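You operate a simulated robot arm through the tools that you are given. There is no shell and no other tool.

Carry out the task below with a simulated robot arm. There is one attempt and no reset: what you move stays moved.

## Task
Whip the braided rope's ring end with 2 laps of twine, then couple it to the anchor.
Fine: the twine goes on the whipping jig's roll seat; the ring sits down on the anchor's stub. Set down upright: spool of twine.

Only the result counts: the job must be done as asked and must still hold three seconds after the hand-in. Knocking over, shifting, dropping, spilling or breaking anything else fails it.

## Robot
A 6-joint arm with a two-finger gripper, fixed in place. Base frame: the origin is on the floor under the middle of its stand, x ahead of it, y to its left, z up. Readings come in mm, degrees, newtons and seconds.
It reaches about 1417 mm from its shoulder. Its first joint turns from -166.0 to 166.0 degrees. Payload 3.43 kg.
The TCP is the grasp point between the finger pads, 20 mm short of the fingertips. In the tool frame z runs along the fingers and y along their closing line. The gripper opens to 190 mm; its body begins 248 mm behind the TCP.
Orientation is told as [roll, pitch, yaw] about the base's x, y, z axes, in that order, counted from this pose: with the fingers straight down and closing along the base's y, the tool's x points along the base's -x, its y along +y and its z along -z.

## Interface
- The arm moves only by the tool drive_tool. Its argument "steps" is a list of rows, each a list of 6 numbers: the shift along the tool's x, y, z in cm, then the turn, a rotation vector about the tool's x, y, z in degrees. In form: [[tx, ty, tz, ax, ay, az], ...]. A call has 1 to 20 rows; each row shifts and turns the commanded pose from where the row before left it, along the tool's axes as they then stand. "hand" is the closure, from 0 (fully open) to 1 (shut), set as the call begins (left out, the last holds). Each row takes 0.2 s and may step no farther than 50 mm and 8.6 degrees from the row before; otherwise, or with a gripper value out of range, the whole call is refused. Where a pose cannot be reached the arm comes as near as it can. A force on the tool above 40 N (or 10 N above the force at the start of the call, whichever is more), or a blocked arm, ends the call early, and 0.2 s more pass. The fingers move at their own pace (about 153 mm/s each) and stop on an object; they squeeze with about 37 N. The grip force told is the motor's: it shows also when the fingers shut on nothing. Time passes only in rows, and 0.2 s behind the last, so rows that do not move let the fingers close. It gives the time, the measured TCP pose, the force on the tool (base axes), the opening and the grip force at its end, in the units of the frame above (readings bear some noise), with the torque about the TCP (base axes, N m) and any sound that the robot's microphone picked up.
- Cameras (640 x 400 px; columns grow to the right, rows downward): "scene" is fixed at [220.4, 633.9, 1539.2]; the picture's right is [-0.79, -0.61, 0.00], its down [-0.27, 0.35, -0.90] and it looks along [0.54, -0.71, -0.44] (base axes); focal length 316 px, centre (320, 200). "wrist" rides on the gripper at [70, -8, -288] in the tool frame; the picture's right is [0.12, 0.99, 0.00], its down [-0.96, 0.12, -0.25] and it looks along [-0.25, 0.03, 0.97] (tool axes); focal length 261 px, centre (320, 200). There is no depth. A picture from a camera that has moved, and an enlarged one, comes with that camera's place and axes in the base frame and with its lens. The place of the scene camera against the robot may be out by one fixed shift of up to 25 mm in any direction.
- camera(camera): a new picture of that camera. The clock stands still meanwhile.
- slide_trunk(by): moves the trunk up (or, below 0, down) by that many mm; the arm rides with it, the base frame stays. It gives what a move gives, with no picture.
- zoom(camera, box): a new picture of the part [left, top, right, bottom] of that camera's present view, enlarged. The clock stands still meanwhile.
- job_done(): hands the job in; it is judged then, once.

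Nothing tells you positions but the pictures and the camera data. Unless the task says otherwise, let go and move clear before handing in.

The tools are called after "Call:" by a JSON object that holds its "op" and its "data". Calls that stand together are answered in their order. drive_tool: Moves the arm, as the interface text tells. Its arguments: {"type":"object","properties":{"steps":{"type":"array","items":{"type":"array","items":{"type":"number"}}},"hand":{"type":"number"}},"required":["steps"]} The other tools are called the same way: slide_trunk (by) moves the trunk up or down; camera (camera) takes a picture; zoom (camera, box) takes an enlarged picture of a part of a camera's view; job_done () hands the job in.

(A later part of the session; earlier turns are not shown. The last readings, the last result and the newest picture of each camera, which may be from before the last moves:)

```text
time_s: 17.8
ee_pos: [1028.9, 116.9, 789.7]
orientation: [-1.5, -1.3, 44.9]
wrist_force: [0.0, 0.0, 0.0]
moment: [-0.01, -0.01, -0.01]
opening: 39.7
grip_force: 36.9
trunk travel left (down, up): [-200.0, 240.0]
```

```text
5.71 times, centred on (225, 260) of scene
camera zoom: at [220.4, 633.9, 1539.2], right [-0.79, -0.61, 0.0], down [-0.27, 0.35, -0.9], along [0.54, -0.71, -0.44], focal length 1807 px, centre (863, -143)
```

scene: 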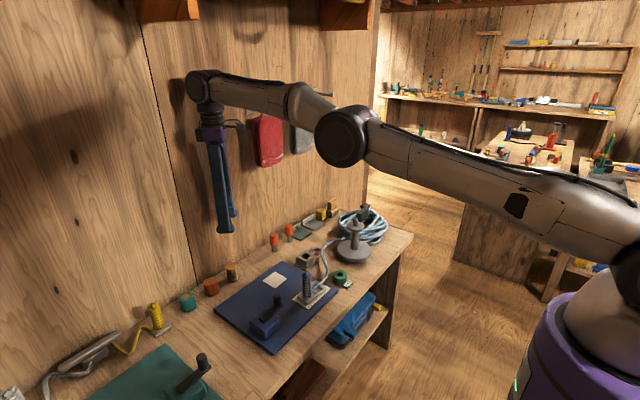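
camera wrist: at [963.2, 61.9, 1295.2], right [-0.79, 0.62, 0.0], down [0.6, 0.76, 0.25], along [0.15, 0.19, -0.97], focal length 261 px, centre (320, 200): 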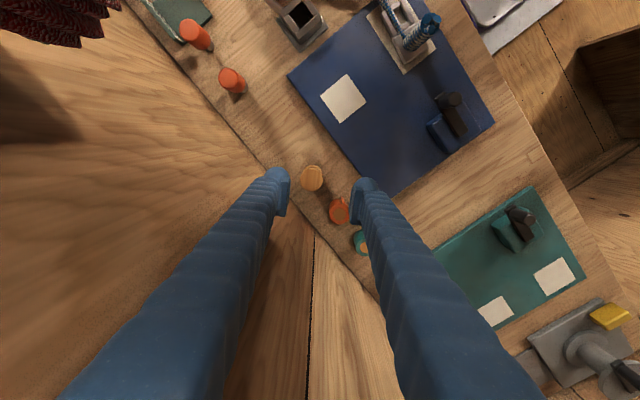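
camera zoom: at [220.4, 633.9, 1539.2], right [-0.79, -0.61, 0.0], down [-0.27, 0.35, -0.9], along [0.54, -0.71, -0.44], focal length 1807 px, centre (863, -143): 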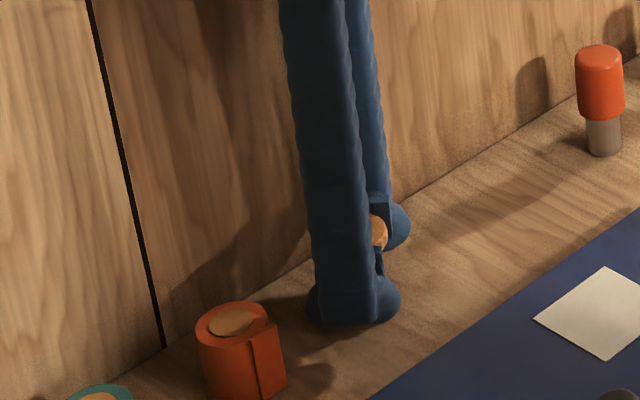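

The spool is held (opening 39.7 mm, 37 N). I lift it, move back from the wall towards the roll seat, remove the lean and turn the hand back to square.

Call:
{"op": "drive_tool", "data": {"steps": [[0, 0, -2, 0, 0, 0], [0, 0, -4, 0, 0, 0], [0, 0, -4, 0, 0, 0], [3, 0.84, 0, 0, 0, 0], [4, 1.1, 0, 0, 0, 0], [4, 1.1, 0, 0, 0, 0], [4, 1.1, 0, 0, 0, 0], [0, 0, 0, -1.414, 1.414, 0], [0, 0, 0, 0, 0, 7.5], [0, 0, 0, 0, 0, 7.5], [0, 0, 0, 0, 0, 7.5], [0, 0, 0, 0, 0, 7.5], [0, 0, 0, 0, 0, 7.5], [0, 0, 0, 0, 0, 7.5], [0, 0, 0, 0, 0, 0]], "hand": 1}}

Call:
{"op": "camera", "data": {"camera": "wrist"}}

Call:
{"op": "zoom", "data": {"camera": "scene", "box": [200, 190, 350, 310]}}

```text
time_s: 21.0
ee_pos: [888.6, 41.7, 884.4]
orientation: [0.1, 0.1, -0.1]
wrist_force: [0.1, 0.4, -1.0]
moment: [0.03, 0.0, 0.0]
opening: 39.7
grip_force: 37.0
trunk travel left (down, up): [-200.0, 240.0]
```

```text
taken
camera wrist: at [817.6, 32.9, 1173.7], right [-0.12, 0.99, 0.0], down [0.96, 0.11, 0.25], along [0.24, 0.03, -0.97], focal length 261 px, centre (320, 200)
```

wrist: 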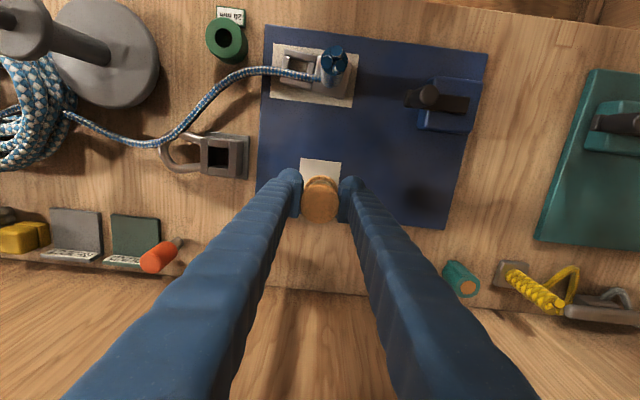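

```text
3.33 times, centred on (275, 250) of scene
camera zoom: at [220.4, 633.9, 1539.2], right [-0.79, -0.61, 0.0], down [-0.27, 0.35, -0.9], along [0.54, -0.71, -0.44], focal length 1054 px, centre (470, 33)
```

zoom: 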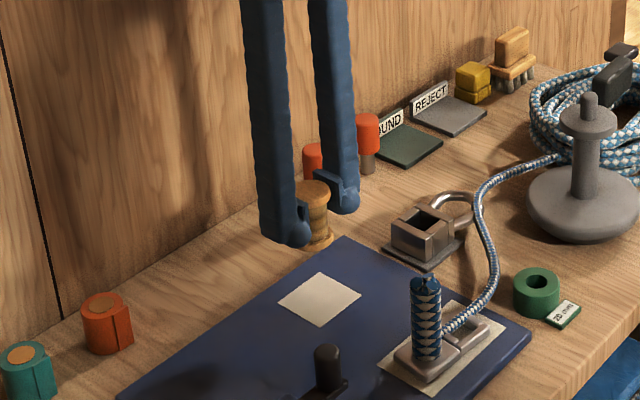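

The spool is held over the roll seat. I zoom in to refine alignment with the pad below.

Call:
{"op": "zoom", "data": {"camera": "wrist", "box": [265, 135, 375, 235]}}

Call:
{"op": "zoom", "data": {"camera": "wrist", "box": [250, 20, 500, 240]}}

Call:
{"op": "zoom", "data": {"camera": "scene", "box": [245, 220, 315, 300]}}

```text
4.00 times, centred on (320, 185) of wrist
camera zoom: at [817.6, 32.9, 1173.7], right [-0.12, 0.99, 0.0], down [0.96, 0.11, 0.25], along [0.24, 0.03, -0.97], focal length 1043 px, centre (320, 260)
```

zoom: 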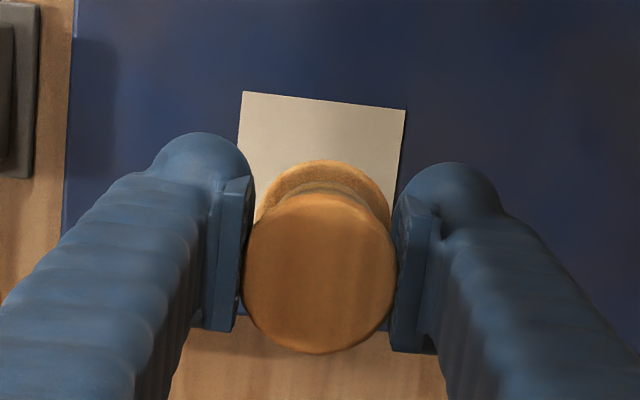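

```text
1.82 times, centred on (375, 130) of wrist
camera zoom: at [817.6, 32.9, 1173.7], right [-0.12, 0.99, 0.0], down [0.96, 0.11, 0.25], along [0.24, 0.03, -0.97], focal length 474 px, centre (220, 327)
```

zoom: 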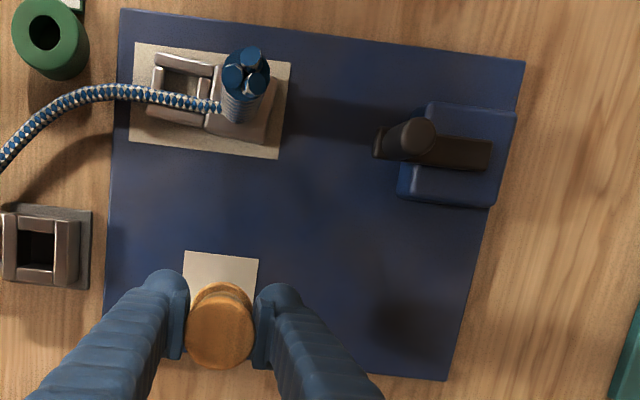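

```text
5.00 times, centred on (280, 260) of scene
camera zoom: at [220.4, 633.9, 1539.2], right [-0.79, -0.61, 0.0], down [-0.27, 0.35, -0.9], along [0.54, -0.71, -0.44], focal length 1581 px, centre (520, -100)
```

zoom: 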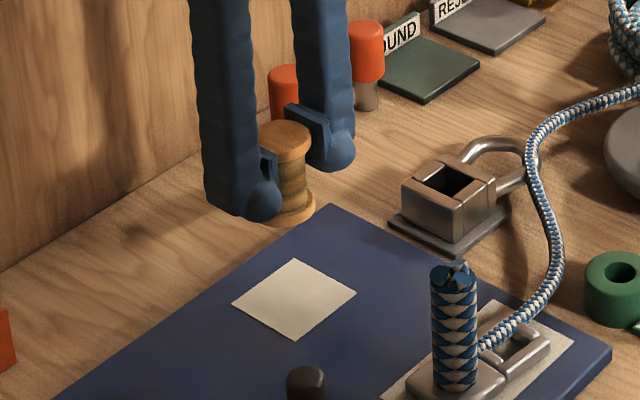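

Seat centre is about (+1.5, −2.4) mm from the hand. I correct and lower to just above the seat.

Call:
{"op": "drive_tool", "data": {"steps": [[-0.15, -0.24, 2, 0, 0, 0], [0, 0, 3, 0, 0, 0], [0, 0, 2, 0, 0, 0], [0, 0, 0, 0, 0, 0]], "hand": 1}}

Call:
{"op": "zoom", "data": {"camera": "wrist", "box": [265, 135, 375, 235]}}

Call:
{"op": "zoom", "data": {"camera": "scene", "box": [245, 230, 315, 310]}}

```text
time_s: 22.0
ee_pos: [891.1, 39.2, 815.6]
orientation: [0.0, 0.1, -0.1]
wrist_force: [0.6, 0.2, -1.0]
moment: [0.02, 0.02, 0.02]
opening: 39.7
grip_force: 36.8
trunk travel left (down, up): [-200.0, 240.0]
```

```text
4.00 times, centred on (320, 185) of wrist
camera zoom: at [819.3, 30.7, 1101.7], right [-0.12, 0.99, 0.0], down [0.96, 0.12, 0.25], along [0.25, 0.03, -0.97], focal length 1043 px, centre (320, 260)
```

zoom: 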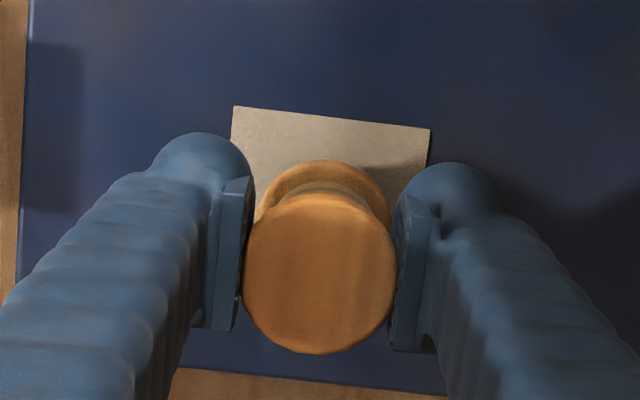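

```text
5.00 times, centred on (280, 270) of scene
camera zoom: at [220.4, 633.9, 1539.2], right [-0.79, -0.61, 0.0], down [-0.27, 0.35, -0.9], along [0.54, -0.71, -0.44], focal length 1581 px, centre (520, -150)
```

zoom: 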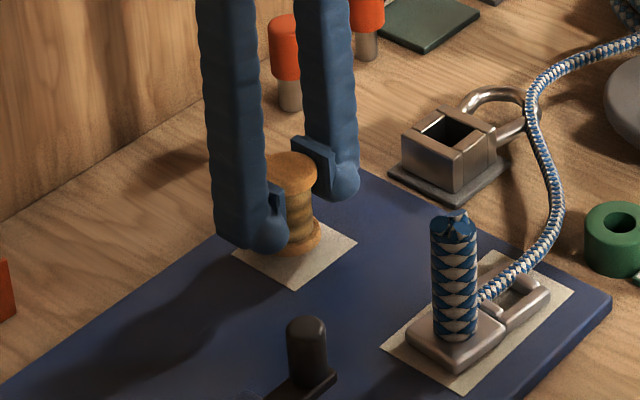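

Aligned within about 1 mm. Now lowering gently in small steps until contact.

Call:
{"op": "drive_tool", "data": {"steps": [[0, 0, 0.3, 0, 0, 0], [0, 0, 0.3, 0, 0, 0], [0, 0, 0.2, 0, 0, 0], [0, 0, 0, 0, 0, 0]], "hand": 1}}

Call:
{"op": "zoom", "data": {"camera": "scene", "box": [255, 250, 305, 300]}}

```text
time_s: 23.0
ee_pos: [891.3, 41.1, 808.3]
orientation: [0.0, 0.1, 0.0]
wrist_force: [-0.3, 0.5, -0.8]
moment: [-0.03, 0.01, -0.01]
opening: 39.9
grip_force: 37.7
trunk travel left (down, up): [-200.0, 240.0]
```

```text
8.00 times, centred on (280, 275) of scene
camera zoom: at [220.4, 633.9, 1539.2], right [-0.79, -0.61, 0.0], down [-0.27, 0.35, -0.9], along [0.54, -0.71, -0.44], focal length 2530 px, centre (640, -400)
```

zoom: 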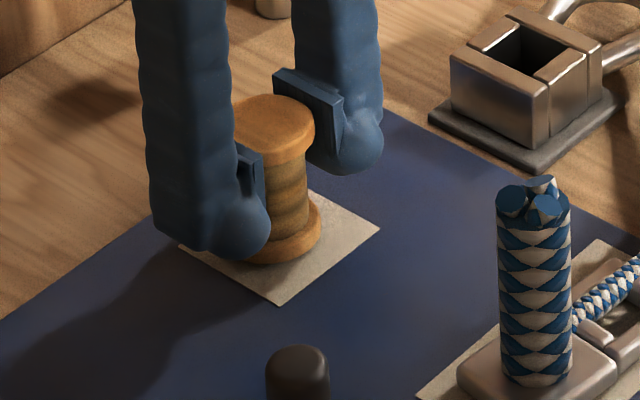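

No contact yet. Continuing down in small steps.

Call:
{"op": "drive_tool", "data": {"steps": [[0, 0, 0.15, 0, 0, 0], [0, 0, 0.15, 0, 0, 0], [0, 0, 0, 0, 0, 0]], "hand": 1}}

Call:
{"op": "zoom", "data": {"camera": "scene", "box": [255, 250, 305, 300]}}

```text
time_s: 23.8
ee_pos: [891.8, 40.3, 805.5]
orientation: [-0.1, 0.0, 0.0]
wrist_force: [-0.9, 0.1, 1.2]
moment: [-0.01, 0.01, -0.02]
opening: 40.0
grip_force: 37.5
trunk travel left (down, up): [-200.0, 240.0]
```

```text
8.00 times, centred on (280, 275) of scene
camera zoom: at [220.4, 633.9, 1539.2], right [-0.79, -0.61, 0.0], down [-0.27, 0.35, -0.9], along [0.54, -0.71, -0.44], focal length 2530 px, centre (640, -400)
```

zoom: 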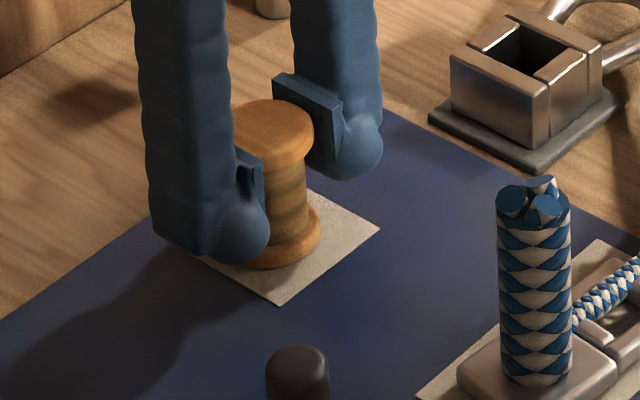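

Call:
{"op": "drive_tool", "data": {"steps": [[0, 0, 0.15, 0, 0, 0], [0, 0, 0, 0, 0, 0]], "hand": 1}}

Call:
{"op": "drive_tool", "data": {"steps": [[0, 0, 0.15, 0, 0, 0], [0, 0, 0, 0, 0, 0]], "hand": 1}}

Call:
{"op": "zoom", "data": {"camera": "scene", "box": [255, 250, 305, 300]}}

```text
time_s: 24.4
ee_pos: [891.2, 41.0, 804.6]
orientation: [-0.1, 0.0, 0.0]
wrist_force: [-3.7, 1.5, 13.7]
moment: [-0.15, -0.12, -0.03]
opening: 39.9
grip_force: 36.7
trunk travel left (down, up): [-200.0, 240.0]
```

```text
time_s: 25.0
ee_pos: [892.0, 41.6, 805.1]
orientation: [0.0, -0.2, 0.1]
wrist_force: [-2.0, 4.0, 27.5]
moment: [-0.24, -0.4, 0.02]
opening: 39.7
grip_force: 36.7
trunk travel left (down, up): [-200.0, 240.0]
```

```text
8.00 times, centred on (280, 275) of scene
camera zoom: at [220.4, 633.9, 1539.2], right [-0.79, -0.61, 0.0], down [-0.27, 0.35, -0.9], along [0.54, -0.71, -0.44], focal length 2530 px, centre (640, -400)
```

zoom: 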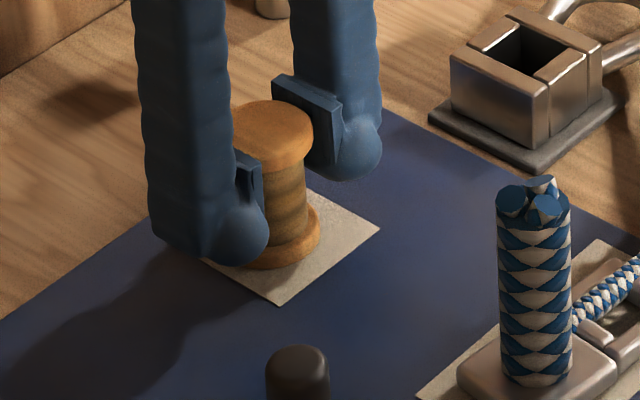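

Contact confirmed (27 N). I ease up by ~2 mm of preload, then open moderately to release.

Call:
{"op": "drive_tool", "data": {"steps": [[0, 0, -0.2, 0, 0, 0], [0, 0, 0, 0, 0, 0]], "hand": 1}}

Call:
{"op": "drive_tool", "data": {"steps": [[0, 0, 0, 0, 0, 0], [0, 0, 0, 0, 0, 0], [0, 0, 0, 0, 0, 0]], "hand": 0.65}}

Call:
{"op": "zoom", "data": {"camera": "scene", "box": [255, 250, 305, 300]}}

Call:
{"op": "zoom", "data": {"camera": "wrist", "box": [265, 135, 375, 235]}}

```text
time_s: 25.6
ee_pos: [890.5, 41.7, 804.4]
orientation: [0.0, -0.1, 0.0]
wrist_force: [4.1, 6.0, 18.7]
moment: [0.02, -0.51, 0.18]
opening: 39.9
grip_force: 36.8
trunk travel left (down, up): [-200.0, 240.0]
```

```text
time_s: 26.4
ee_pos: [890.9, 40.1, 803.0]
orientation: [0.1, 0.1, 0.1]
wrist_force: [-0.4, 0.9, 0.5]
moment: [0.0, -0.01, -0.01]
opening: 66.3
grip_force: 0.1
trunk travel left (down, up): [-200.0, 240.0]
```

```text
8.00 times, centred on (280, 275) of scene
camera zoom: at [220.4, 633.9, 1539.2], right [-0.79, -0.61, 0.0], down [-0.27, 0.35, -0.9], along [0.54, -0.71, -0.44], focal length 2530 px, centre (640, -400)
```

zoom: 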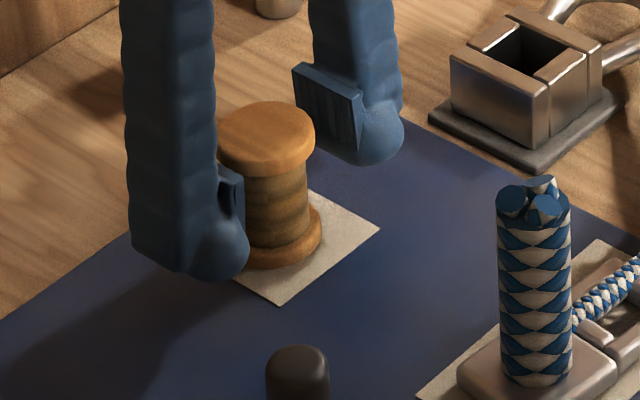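

```text
4.00 times, centred on (320, 185) of wrist
camera zoom: at [820.0, 31.1, 1090.9], right [-0.12, 0.99, 0.0], down [0.96, 0.12, 0.25], along [0.24, 0.03, -0.97], focal length 1043 px, centre (320, 260)
```

zoom: 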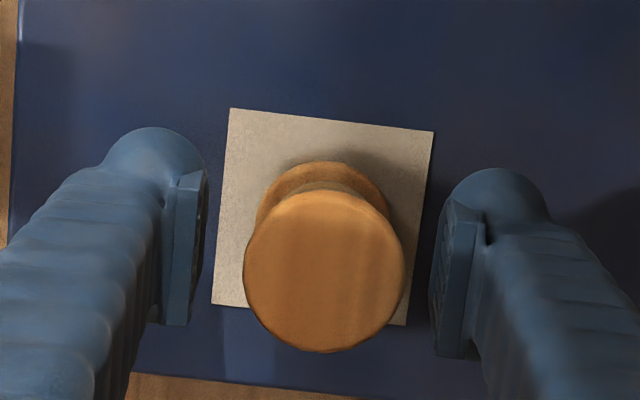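

The spool stands upright and centred on the seat. I lift the hand straight up and then study the crank.

Call:
{"op": "drive_tool", "data": {"steps": [[0, 0, -3, 0, 0, 0], [0, 0, -4, 0, 0, 0], [0, 0, -4, 0, 0, 0], [0, 0, -4, 0, 0, 0], [0, 0, 0, 0, 0, 0]], "hand": 0.65}}

Call:
{"op": "camera", "data": {"camera": "wrist"}}

Call:
{"op": "zoom", "data": {"camera": "wrist", "box": [220, 10, 480, 210]}}

Call:
{"op": "zoom", "data": {"camera": "scene", "box": [230, 270, 310, 350]}}

```text
time_s: 27.6
ee_pos: [893.9, 40.8, 951.9]
orientation: [0.0, 0.1, 0.0]
wrist_force: [0.2, 0.6, -1.2]
moment: [0.01, -0.04, -0.01]
opening: 66.6
grip_force: 0.1
trunk travel left (down, up): [-200.0, 240.0]
```

```text
taken
camera wrist: at [823.0, 32.1, 1239.4], right [-0.12, 0.99, 0.0], down [0.96, 0.12, 0.25], along [0.24, 0.03, -0.97], focal length 261 px, centre (320, 200)
```

wrist: 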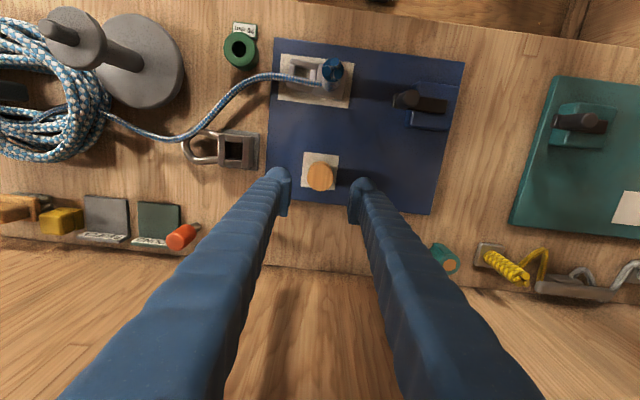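

```text
2.00 times, centred on (350, 110) of wrist
camera zoom: at [823.0, 32.1, 1239.4], right [-0.12, 0.99, 0.0], down [0.96, 0.12, 0.25], along [0.24, 0.03, -0.97], focal length 521 px, centre (260, 380)
```

zoom: 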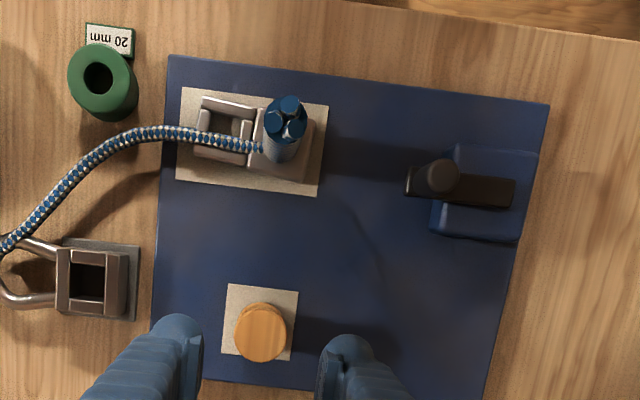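

```text
5.00 times, centred on (270, 310) of scene
camera zoom: at [220.4, 633.9, 1539.2], right [-0.79, -0.61, 0.0], down [-0.27, 0.35, -0.9], along [0.54, -0.71, -0.44], focal length 1581 px, centre (570, -350)
```

zoom: 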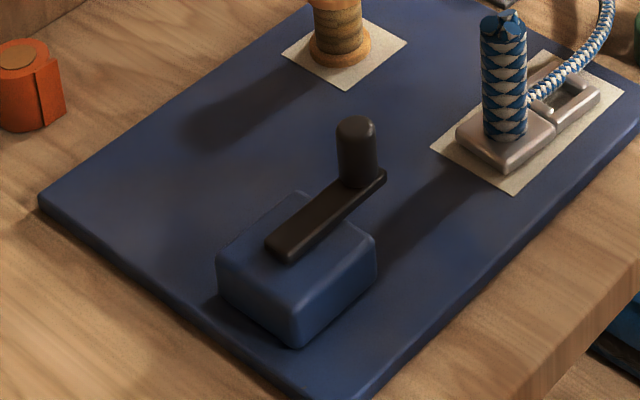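

I move over the crank to measure its pivot, arm and knob.

Call:
{"op": "drive_tool", "data": {"steps": [[3.1, 3.5, 0, 0, 0, 0], [3.1, 3.5, 0, 0, 0, 0], [3.1, 3.5, 0, 0, 0, 0], [3.1, 3.5, 0, 0, 0, 0], [0, 0, 0, 0, 0, 0]], "hand": 0.5}}

Call:
{"op": "camera", "data": {"camera": "wrist"}}

Call:
{"op": "zoom", "data": {"camera": "wrist", "box": [240, 100, 400, 240]}}

```text
time_s: 28.8
ee_pos: [768.9, 182.2, 954.9]
orientation: [0.0, 0.1, 0.1]
wrist_force: [0.5, 0.9, -0.2]
moment: [-0.15, 0.02, -0.03]
opening: 95.2
grip_force: 0.1
trunk travel left (down, up): [-200.0, 240.0]
```

```text
taken
camera wrist: at [697.1, 173.8, 1242.4], right [-0.12, 0.99, 0.0], down [0.96, 0.12, 0.25], along [0.24, 0.03, -0.97], focal length 261 px, centre (320, 200)
```

wrist: 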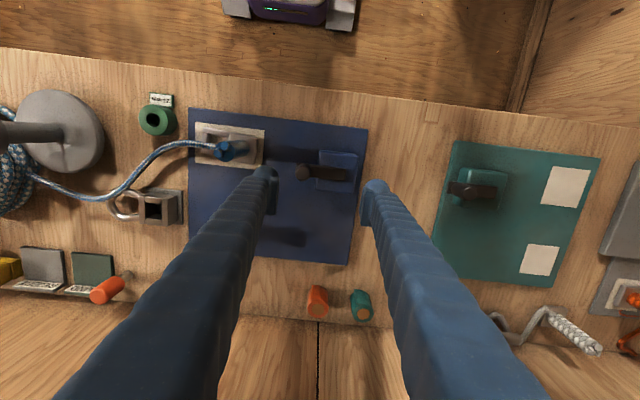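

```text
2.86 times, centred on (320, 170) of wrist
camera zoom: at [697.1, 173.8, 1242.4], right [-0.12, 0.99, 0.0], down [0.96, 0.12, 0.25], along [0.24, 0.03, -0.97], focal length 745 px, centre (320, 286)
```

zoom: 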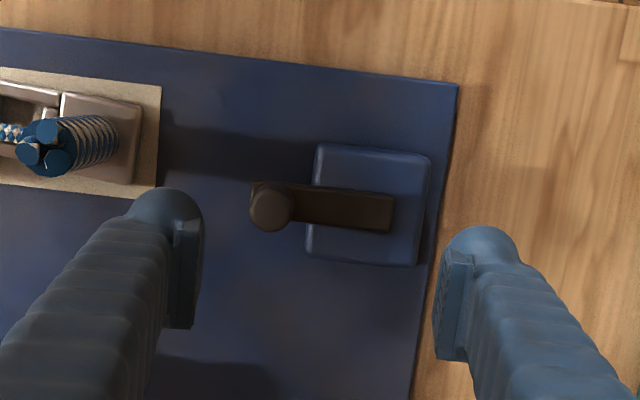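

Knob top ≈(760, 155, 838), pivot ≈(758, 211), so a crank radius of ~56 mm; the rope handle is at ≈(739, 40, top 863). I position above the knob and check alignment.

Call:
{"op": "drive_tool", "data": {"steps": [[0.87, -2.7, 2, 0, 0, 0], [0, 0, 3, 0, 0, 0], [0, 0, 2.5, 0, 0, 0], [0, 0, 0, 0, 0, 0]], "hand": 0.68}}

Call:
{"op": "camera", "data": {"camera": "wrist"}}

Call:
{"op": "zoom", "data": {"camera": "wrist", "box": [240, 110, 400, 240]}}

Call:
{"op": "zoom", "data": {"camera": "scene", "box": [230, 260, 310, 340]}}

```text
time_s: 29.8
ee_pos: [758.9, 153.7, 878.6]
orientation: [0.0, 0.0, 0.0]
wrist_force: [0.3, 0.2, -0.5]
moment: [-0.02, -0.01, 0.01]
opening: 60.5
grip_force: 0.2
trunk travel left (down, up): [-200.0, 240.0]
```

```text
taken
camera wrist: at [687.6, 143.7, 1165.4], right [-0.12, 0.99, 0.0], down [0.96, 0.12, 0.25], along [0.24, 0.03, -0.97], focal length 261 px, centre (320, 200)
```

wrist: 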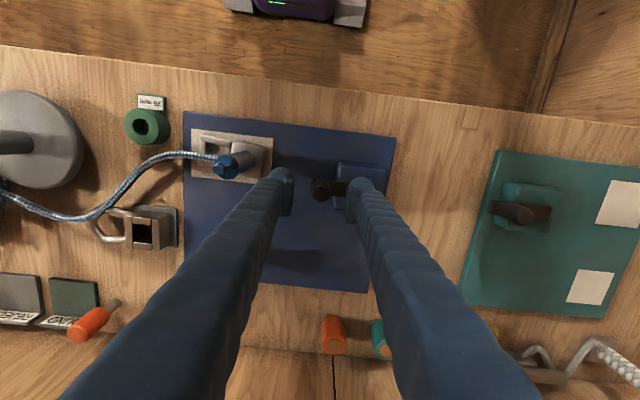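

```text
3.08 times, centred on (320, 175) of wrist
camera zoom: at [687.6, 143.7, 1165.4], right [-0.12, 0.99, 0.0], down [0.96, 0.12, 0.25], along [0.24, 0.03, -0.97], focal length 802 px, centre (320, 277)
```

zoom: 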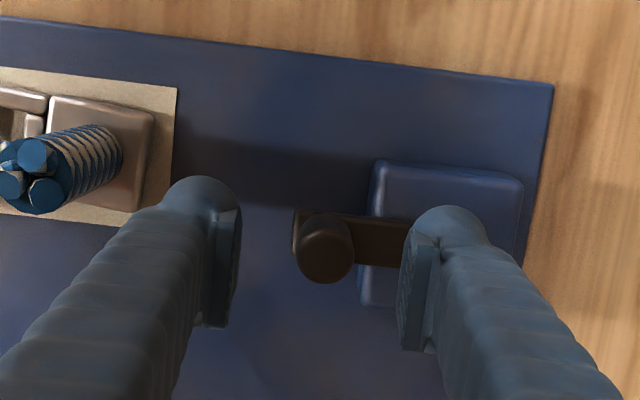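

```text
5.00 times, centred on (270, 300) of scene
camera zoom: at [220.4, 633.9, 1539.2], right [-0.79, -0.61, 0.0], down [-0.27, 0.35, -0.9], along [0.54, -0.71, -0.44], focal length 1581 px, centre (570, -300)
```

zoom: 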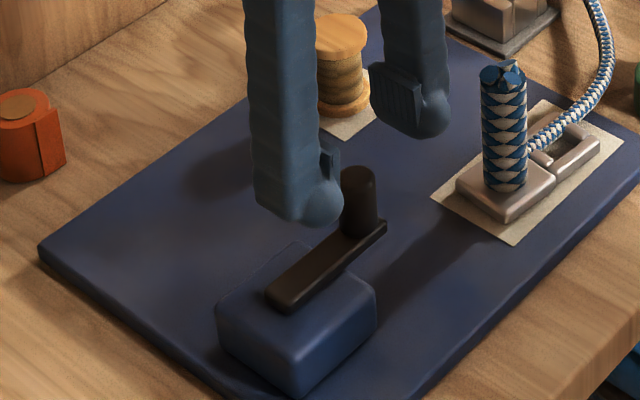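

A ~3 mm correction in x and y, then descend around the knob.

Call:
{"op": "drive_tool", "data": {"steps": [[-0.3, 0.3, 0, 0, 0, 0], [0, 0, 2, 0, 0, 0], [0, 0, 2, 0, 0, 0], [0, 0, 0, 0, 0, 0]], "hand": 0.68}}

Call:
{"op": "zoom", "data": {"camera": "wrist", "box": [240, 110, 400, 240]}}

Call:
{"op": "zoom", "data": {"camera": "scene", "box": [240, 270, 300, 330]}}

```text
time_s: 30.8
ee_pos: [762.4, 157.1, 838.4]
orientation: [0.0, 0.0, 0.0]
wrist_force: [0.8, -0.5, -0.4]
moment: [0.02, 0.0, 0.04]
opening: 60.8
grip_force: 0.0
trunk travel left (down, up): [-200.0, 240.0]
```

```text
3.08 times, centred on (320, 175) of wrist
camera zoom: at [691.2, 147.8, 1127.7], right [-0.12, 0.99, 0.0], down [0.96, 0.12, 0.25], along [0.25, 0.03, -0.97], focal length 802 px, centre (320, 277)
```

zoom: 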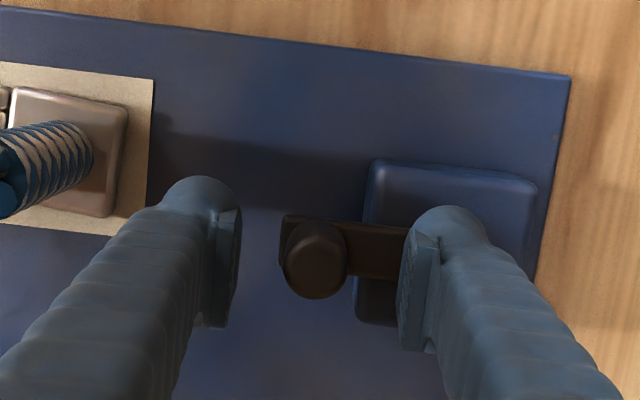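

```text
6.67 times, centred on (270, 300) of scene
camera zoom: at [220.4, 633.9, 1539.2], right [-0.79, -0.61, 0.0], down [-0.27, 0.35, -0.9], along [0.54, -0.71, -0.44], focal length 2108 px, centre (653, -467)
```

zoom: 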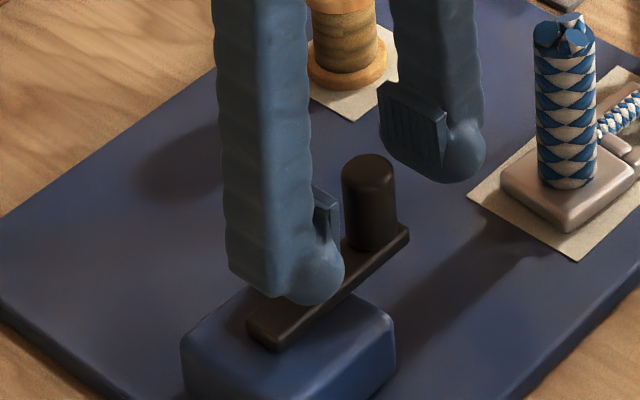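

Nearly perfect. Shift 1 mm and keep lowering in small steps, watching the force for contact with the crank arm.

Call:
{"op": "drive_tool", "data": {"steps": [[0.1, 0, 0.3, 0, 0, 0], [0, 0, 0.3, 0, 0, 0], [0, 0, 0.2, 0, 0, 0], [0, 0, 0, 0, 0, 0]], "hand": 0.68}}

Call:
{"op": "zoom", "data": {"camera": "scene", "box": [240, 270, 300, 330]}}

```text
time_s: 31.8
ee_pos: [760.0, 155.2, 832.1]
orientation: [0.0, 0.1, 0.0]
wrist_force: [0.1, 1.0, 0.2]
moment: [-0.02, -0.05, 0.0]
opening: 60.8
grip_force: 0.1
trunk travel left (down, up): [-200.0, 240.0]
```

```text
6.67 times, centred on (270, 300) of scene
camera zoom: at [220.4, 633.9, 1539.2], right [-0.79, -0.61, 0.0], down [-0.27, 0.35, -0.9], along [0.54, -0.71, -0.44], focal length 2108 px, centre (653, -467)
```

zoom: 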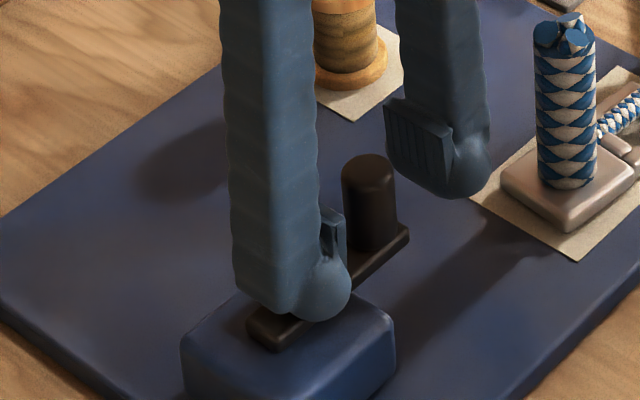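

Call:
{"op": "drive_tool", "data": {"steps": [[0, 0, 0.2, 0, 0, 0], [0, 0, 0.2, 0, 0, 0], [0, 0, 0, 0, 0, 0]], "hand": 0.68}}

Call:
{"op": "zoom", "data": {"camera": "scene", "box": [240, 270, 300, 330]}}

```text
time_s: 32.6
ee_pos: [760.6, 156.2, 828.5]
orientation: [0.1, -0.2, 0.0]
wrist_force: [3.5, -5.5, 31.6]
moment: [1.18, 0.06, -0.16]
opening: 58.6
grip_force: 0.1
trunk travel left (down, up): [-200.0, 240.0]
```

```text
6.67 times, centred on (270, 300) of scene
camera zoom: at [220.4, 633.9, 1539.2], right [-0.79, -0.61, 0.0], down [-0.27, 0.35, -0.9], along [0.54, -0.71, -0.44], focal length 2108 px, centre (653, -467)
```

zoom: 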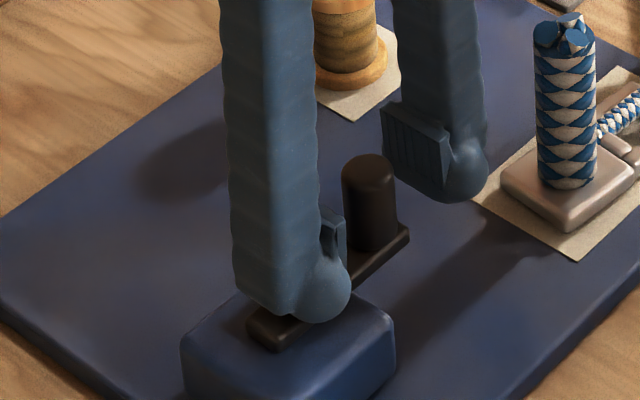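

Contact with the crank arm found (TCP ≈829). I back up 6 mm so the tips ride ~3 mm above the arm, then close on the knob.

Call:
{"op": "drive_tool", "data": {"steps": [[0, 0, -0.3, 0, 0, 0], [0, 0, -0.3, 0, 0, 0], [0, 0, 0, 0, 0, 0]], "hand": 0.68}}

Call:
{"op": "drive_tool", "data": {"steps": [[0, 0, 0, 0, 0, 0], [0, 0, 0, 0, 0, 0], [0, 0, 0, 0, 0, 0]], "hand": 1}}

Call:
{"op": "zoom", "data": {"camera": "scene", "box": [240, 270, 300, 330]}}

Call:
{"op": "zoom", "data": {"camera": "wrist", "box": [240, 110, 400, 240]}}

```text
time_s: 33.4
ee_pos: [758.7, 154.5, 833.7]
orientation: [-0.1, 0.1, 0.1]
wrist_force: [0.4, -0.1, -0.1]
moment: [0.02, 0.01, -0.01]
opening: 60.6
grip_force: 0.0
trunk travel left (down, up): [-200.0, 240.0]
```

```text
time_s: 34.2
ee_pos: [758.8, 154.4, 834.0]
orientation: [-0.1, 0.1, 0.1]
wrist_force: [-1.4, -5.7, -4.2]
moment: [-0.02, 0.05, 0.13]
opening: 22.4
grip_force: 45.0
trunk travel left (down, up): [-200.0, 240.0]
```

```text
6.67 times, centred on (270, 300) of scene
camera zoom: at [220.4, 633.9, 1539.2], right [-0.79, -0.61, 0.0], down [-0.27, 0.35, -0.9], along [0.54, -0.71, -0.44], focal length 2108 px, centre (653, -467)
```

zoom: 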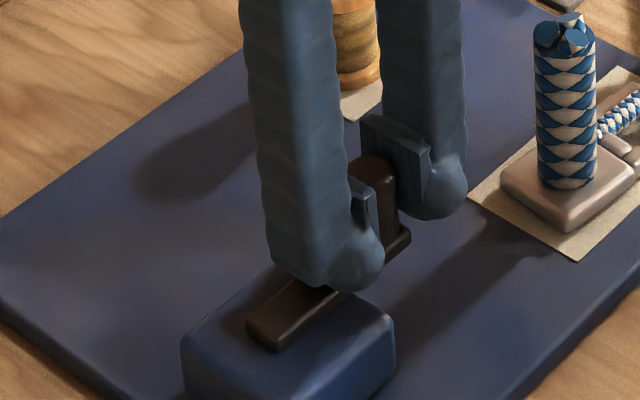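

```text
3.08 times, centred on (320, 175) of wrist
camera zoom: at [688.2, 146.0, 1121.2], right [-0.12, 0.99, 0.0], down [0.96, 0.12, 0.25], along [0.24, 0.03, -0.97], focal length 802 px, centre (320, 277)
```

zoom: 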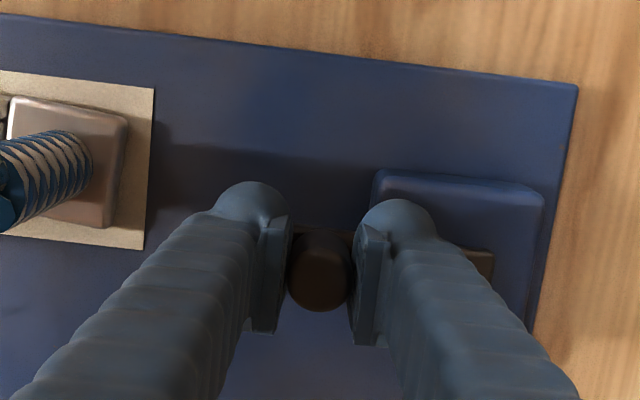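

The knob is gripped (22 mm). I start turning the crank slowly counter-clockwise for 30° to check forces and behaviour.

Call:
{"op": "drive_tool", "data": {"steps": [[-0.48, 0.045, 0, 0, 0, 0], [-0.48, 0.086, 0, 0, 0, 0], [-0.47, 0.127, 0, 0, 0, 0], [-0.452, 0.169, 0, 0, 0, 0], [-0.44, 0.207, 0, 0, 0, 0], [-0.417, 0.245, 0, 0, 0, 0], [0, 0, 0, 0, 0, 0]], "hand": 1}}

Call:
{"op": "zoom", "data": {"camera": "scene", "box": [230, 260, 330, 340]}}

Call:
{"op": "zoom", "data": {"camera": "wrist", "box": [200, 90, 440, 240]}}

```text
time_s: 35.4
ee_pos: [782.4, 159.1, 832.5]
orientation: [-0.1, -0.1, 0.0]
wrist_force: [0.9, -5.3, -2.9]
moment: [-0.4, -0.03, 0.06]
opening: 22.3
grip_force: 44.7
trunk travel left (down, up): [-200.0, 240.0]
stopped in row 5: the force on the tool passed its limit at 42 N (the readings are from after the stop); the commanded pose is now the measured one
```

```text
5.00 times, centred on (280, 300) of scene
camera zoom: at [220.4, 633.9, 1539.2], right [-0.79, -0.61, 0.0], down [-0.27, 0.35, -0.9], along [0.54, -0.71, -0.44], focal length 1581 px, centre (520, -300)
```

zoom: 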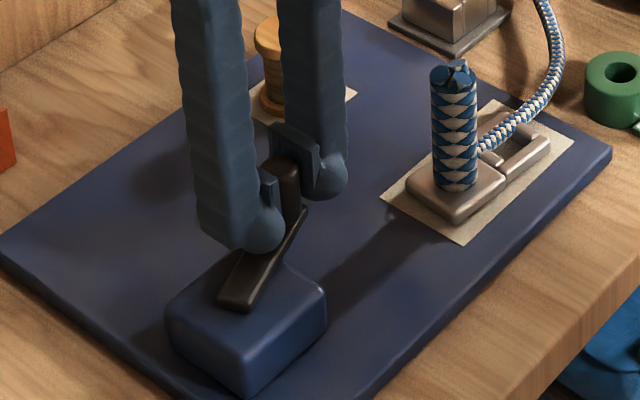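

```text
2.67 times, centred on (320, 165) of wrist
camera zoom: at [711.2, 149.8, 1120.8], right [-0.12, 0.99, 0.0], down [0.96, 0.12, 0.25], along [0.25, 0.03, -0.97], focal length 695 px, centre (320, 293)
```

zoom: 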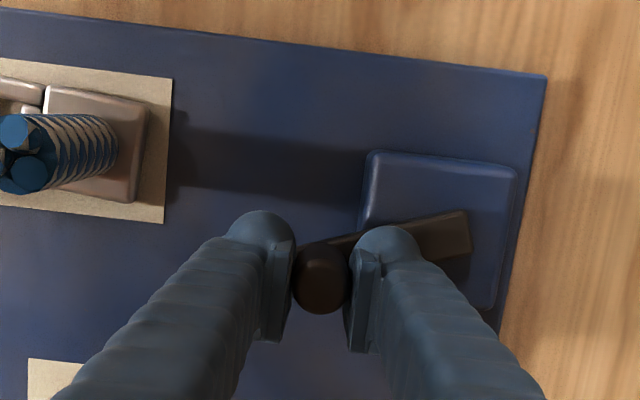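

It turned ~25° before the force limit tripped (fast motion). I'll try smaller, slower steps to see how the force behaves.

Call:
{"op": "drive_tool", "data": {"steps": [[-0.213, 0.116, 0, 0, 0, 0], [-0.208, 0.125, 0, 0, 0, 0], [-0.202, 0.134, 0, 0, 0, 0], [-0.196, 0.143, 0, 0, 0, 0], [-0.19, 0.151, 0, 0, 0, 0], [-0.183, 0.159, 0, 0, 0, 0]], "hand": 1}}

Call:
{"op": "zoom", "data": {"camera": "wrist", "box": [200, 90, 440, 240]}}

```text
time_s: 36.3
ee_pos: [791.5, 160.0, 833.0]
orientation: [0.0, -0.3, 0.0]
wrist_force: [3.3, -7.0, -8.3]
moment: [-0.28, -0.73, 0.05]
opening: 22.6
grip_force: 45.3
trunk travel left (down, up): [-200.0, 240.0]
stopped in row 4: the force on the tool passed its limit at 41 N (the readings are from after the stop); the commanded pose is now the measured one
```

```text
2.67 times, centred on (320, 165) of wrist
camera zoom: at [718.4, 153.2, 1120.7], right [-0.12, 0.99, 0.0], down [0.96, 0.12, 0.25], along [0.25, 0.03, -0.97], focal length 695 px, centre (320, 293)
```

zoom: 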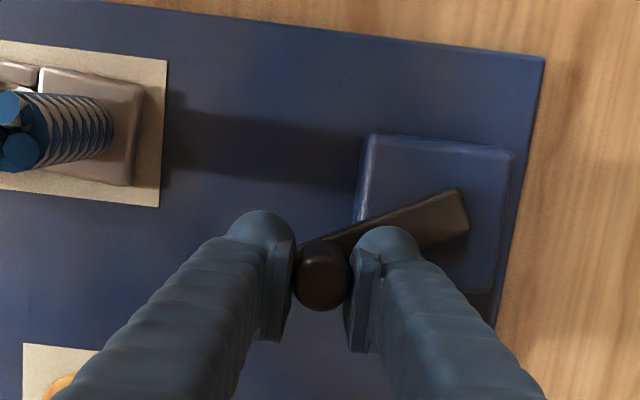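

The tight grip resists the knob's rotation. Better: cage the knob loosely with the closing line along the tangent and turn the hand with the crank. I release, lift above the knob and turn the hand to −50°.

Call:
{"op": "drive_tool", "data": {"steps": [[0, 0, 0, 0, 0, 0], [0, 0, 0, 0, 0, 0], [0, 0, -2, 0, 0, 0], [0, 0, -2, 0, 0, 0], [0, 0, 0, 0, 0, 8.4], [0, 0, 0, 0, 0, 8.4], [0, 0, 0, 0, 0, 8.4], [0, 0, 0, 0, 0, 8.4], [0, 0, 0, 0, 0, 8.4], [0, 0, 0, 0, 0, 8], [0, 0, 0, 0, 0, 0]], "hand": 0.68}}

Call:
{"op": "zoom", "data": {"camera": "wrist", "box": [200, 90, 440, 240]}}

Call:
{"op": "zoom", "data": {"camera": "scene", "box": [220, 250, 340, 350]}}

```text
time_s: 38.7
ee_pos: [790.5, 163.1, 874.0]
orientation: [0.1, -0.3, -50.1]
wrist_force: [-0.1, 1.1, -0.2]
moment: [0.01, 0.01, 0.01]
opening: 60.7
grip_force: 0.0
trunk travel left (down, up): [-200.0, 240.0]
```

```text
2.67 times, centred on (320, 165) of wrist
camera zoom: at [736.6, 212.4, 1161.2], right [0.69, 0.73, 0.0], down [0.7, -0.66, 0.25], along [0.18, -0.17, -0.97], focal length 695 px, centre (320, 293)
```

zoom: 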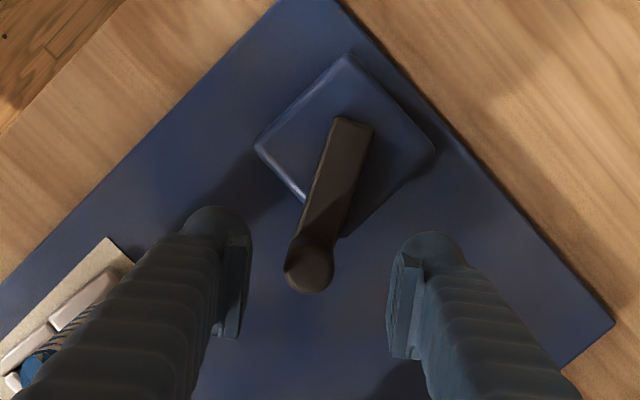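

```text
4.00 times, centred on (280, 300) of scene
camera zoom: at [220.4, 633.9, 1539.2], right [-0.79, -0.61, 0.0], down [-0.27, 0.35, -0.9], along [0.54, -0.71, -0.44], focal length 1265 px, centre (480, -200)
```

zoom: 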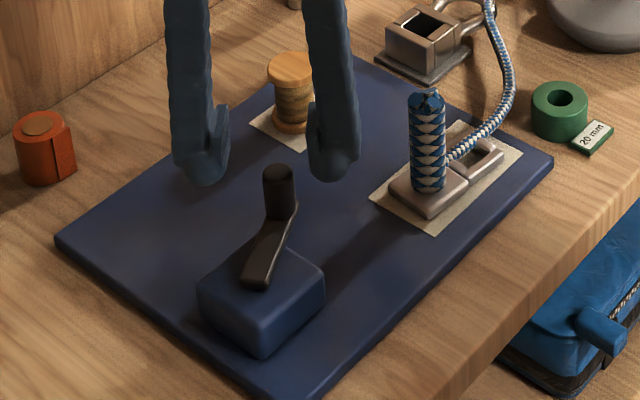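

Now I have a clear view: pivot ≈(757.3, 211), crank at about −61° (turned ~26°). I align over the knob with the hand tangential, descend, and cage it loosely.

Call:
{"op": "drive_tool", "data": {"steps": [[0, -0.45, 0, 0, 0, 0], [0, 0, 0, 0, 0, 8.2], [0, 0, 0, 0, 0, 3], [0, 0, 2, 0, 0, 0], [0, 0, 2, 0, 0, 0], [0, 0, 0, 0, 0, 0]], "hand": 0.68}}

Call:
{"op": "zoom", "data": {"camera": "wrist", "box": [200, 90, 440, 240]}}

Call:
{"op": "zoom", "data": {"camera": "scene", "box": [240, 270, 310, 340]}}

```text
time_s: 40.1
ee_pos: [787.5, 158.3, 832.4]
orientation: [0.2, -0.3, -61.2]
wrist_force: [-0.7, -0.1, -0.3]
moment: [0.02, -0.01, 0.0]
opening: 60.7
grip_force: 0.0
trunk travel left (down, up): [-200.0, 240.0]
```

```text
2.67 times, centred on (320, 165) of wrist
camera zoom: at [743.1, 216.9, 1120.4], right [0.81, 0.58, 0.0], down [0.56, -0.79, 0.25], along [0.15, -0.2, -0.97], focal length 695 px, centre (320, 293)
```

zoom: 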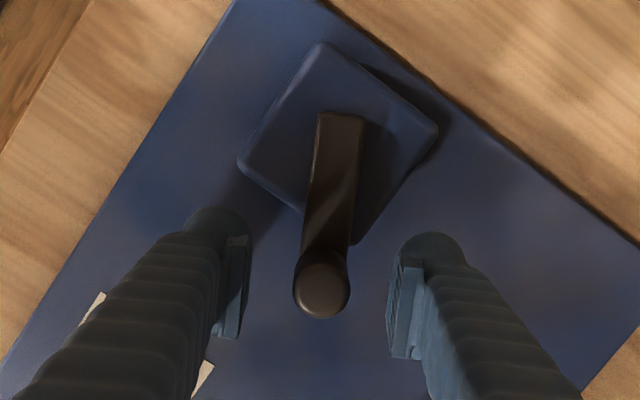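

```text
5.71 times, centred on (275, 305) of scene
camera zoom: at [220.4, 633.9, 1539.2], right [-0.79, -0.61, 0.0], down [-0.27, 0.35, -0.9], along [0.54, -0.71, -0.44], focal length 1807 px, centre (577, -400)
```

zoom: 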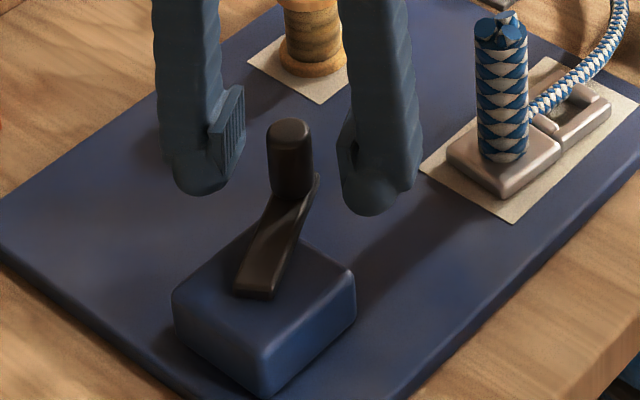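

Aligned within ~1.5 mm. I close to a loose cage (~25.6 mm) and make a short test turn.

Call:
{"op": "drive_tool", "data": {"steps": [[-0.1, 0.12, 0, 0, 0, 0], [0, 0, 0, 0, 0, 0], [0, 0, 0, 0, 0, 0]], "hand": 0.865}}

Call:
{"op": "drive_tool", "data": {"steps": [[0.022, 0.492, 0, 0, 0, -5], [0.022, 0.492, 0, 0, 0, -5], [0.022, 0.492, 0, 0, 0, -5], [0.022, 0.492, 0, 0, 0, -5]], "hand": 0.865}}

Call:
{"op": "zoom", "data": {"camera": "wrist", "box": [200, 90, 440, 240]}}

```text
time_s: 40.9
ee_pos: [787.7, 160.1, 833.8]
orientation: [0.3, -0.2, -61.1]
wrist_force: [1.4, -0.3, -0.2]
moment: [0.02, 0.01, -0.01]
opening: 25.7
grip_force: 0.2
trunk travel left (down, up): [-200.0, 240.0]
```

```text
time_s: 41.9
ee_pos: [802.9, 172.4, 833.7]
orientation: [0.0, -0.3, -41.1]
wrist_force: [0.4, -0.1, -0.4]
moment: [-0.01, 0.01, 0.0]
opening: 25.8
grip_force: 0.0
trunk travel left (down, up): [-200.0, 240.0]
```

```text
2.67 times, centred on (320, 165) of wrist
camera zoom: at [741.6, 211.9, 1121.0], right [0.56, 0.83, 0.0], down [0.8, -0.55, 0.25], along [0.21, -0.14, -0.97], focal length 695 px, centre (320, 293)
```

zoom: 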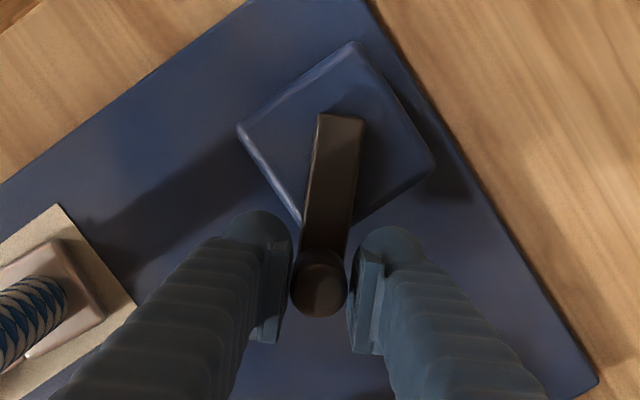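

That works well — no residual force and the crank follows. Continuing in larger steps.

Call:
{"op": "drive_tool", "data": {"steps": [[0.048, 0.737, 0, 0, 0, -7.5], [0.048, 0.737, 0, 0, 0, -7.5], [0.048, 0.737, 0, 0, 0, -7.5], [0.048, 0.737, 0, 0, 0, -7.5], [0.048, 0.737, 0, 0, 0, -7.5], [0.048, 0.737, 0, 0, 0, -7.5], [0.048, 0.737, 0, 0, 0, -7.5], [0.048, 0.737, 0, 0, 0, -7.5], [0, 0, 0, 0, 0, 0]], "hand": 0.865}}

Call:
{"op": "zoom", "data": {"camera": "wrist", "box": [200, 90, 440, 240]}}

Call:
{"op": "zoom", "data": {"camera": "scene", "box": [230, 250, 340, 340]}}

```text
time_s: 43.9
ee_pos: [814.3, 228.2, 835.0]
orientation: [-0.1, -0.1, 18.9]
wrist_force: [0.7, 0.3, -1.0]
moment: [-0.02, 0.0, -0.02]
opening: 25.6
grip_force: 0.0
trunk travel left (down, up): [-200.0, 240.0]
```

```text
2.67 times, centred on (320, 165) of wrist
camera zoom: at [748.1, 197.2, 1121.9], right [-0.43, 0.9, 0.0], down [0.87, 0.42, 0.25], along [0.23, 0.1, -0.97], focal length 695 px, centre (320, 293)
```

zoom: 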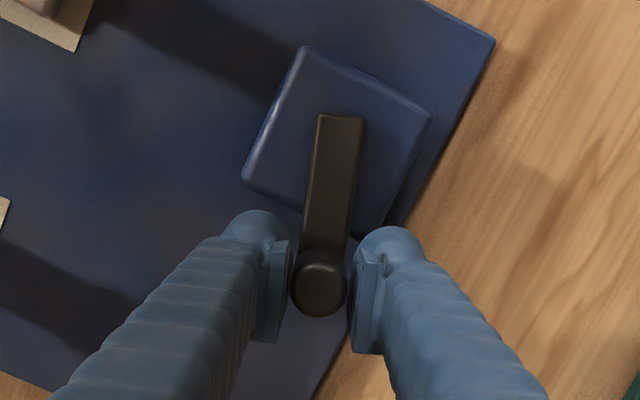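

```text
4.44 times, centred on (285, 295) of scene
camera zoom: at [220.4, 633.9, 1539.2], right [-0.79, -0.61, 0.0], down [-0.27, 0.35, -0.9], along [0.54, -0.71, -0.44], focal length 1405 px, centre (476, -222)
```

zoom: 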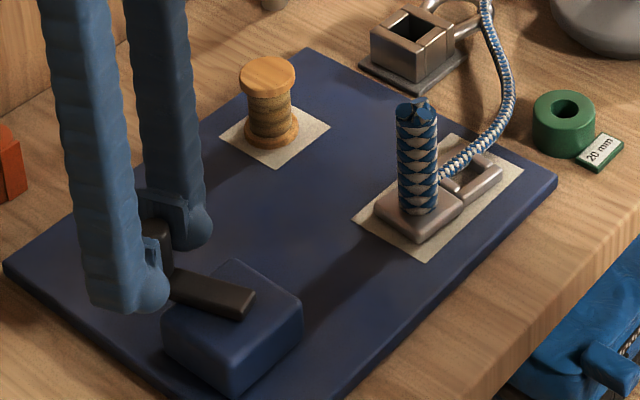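

Crank at ~19° (about 106° turned). Continuing; I watch for the wrist's limit.

Call:
{"op": "drive_tool", "data": {"steps": [[0.048, 0.737, 0, 0, 0, -7.5], [0.048, 0.737, 0, 0, 0, -7.5], [0.048, 0.737, 0, 0, 0, -7.5], [0.048, 0.737, 0, 0, 0, -7.5], [0.048, 0.737, 0, 0, 0, -7.5], [0.048, 0.737, 0, 0, 0, -7.5], [0.048, 0.737, 0, 0, 0, -7.5], [0.048, 0.737, 0, 0, 0, -7.5], [0.048, 0.737, 0, 0, 0, -7.5], [0.048, 0.737, 0, 0, 0, -7.5], [0.048, 0.737, 0, 0, 0, -7.5], [0.048, 0.737, 0, 0, 0, -7.5], [0, 0, 0, 0, 0, 0]], "hand": 0.865}}

Call:
{"op": "zoom", "data": {"camera": "wrist", "box": [200, 90, 440, 240]}}

Call:
{"op": "zoom", "data": {"camera": "scene", "box": [230, 250, 340, 340]}}

```text
time_s: 46.7
ee_pos: [742.7, 263.5, 833.8]
orientation: [-0.2, 0.2, 108.8]
wrist_force: [-1.2, 0.4, 0.4]
moment: [0.03, -0.01, 0.01]
opening: 25.5
grip_force: 0.0
trunk travel left (down, up): [-200.0, 240.0]
```

```text
2.67 times, centred on (320, 165) of wrist
camera zoom: at [770.4, 199.3, 1122.5], right [-0.9, -0.43, 0.0], down [-0.42, 0.87, 0.24], along [-0.1, 0.22, -0.97], focal length 695 px, centre (320, 293)
```

zoom: 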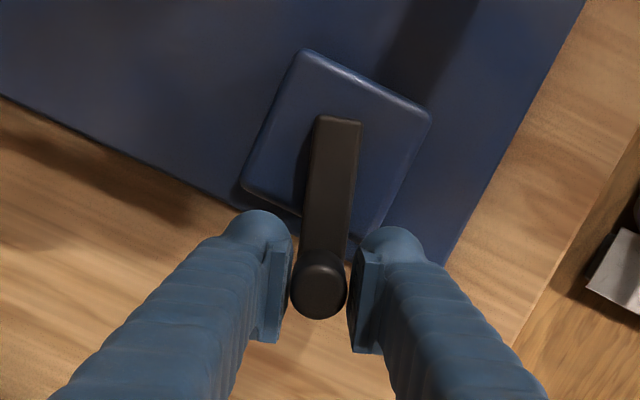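

```text
4.44 times, centred on (285, 295) of scene
camera zoom: at [220.4, 633.9, 1539.2], right [-0.79, -0.61, 0.0], down [-0.27, 0.35, -0.9], along [0.54, -0.71, -0.44], focal length 1405 px, centre (476, -222)
```

zoom: 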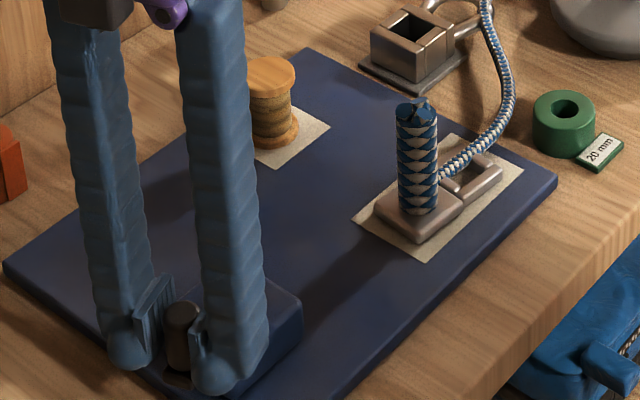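

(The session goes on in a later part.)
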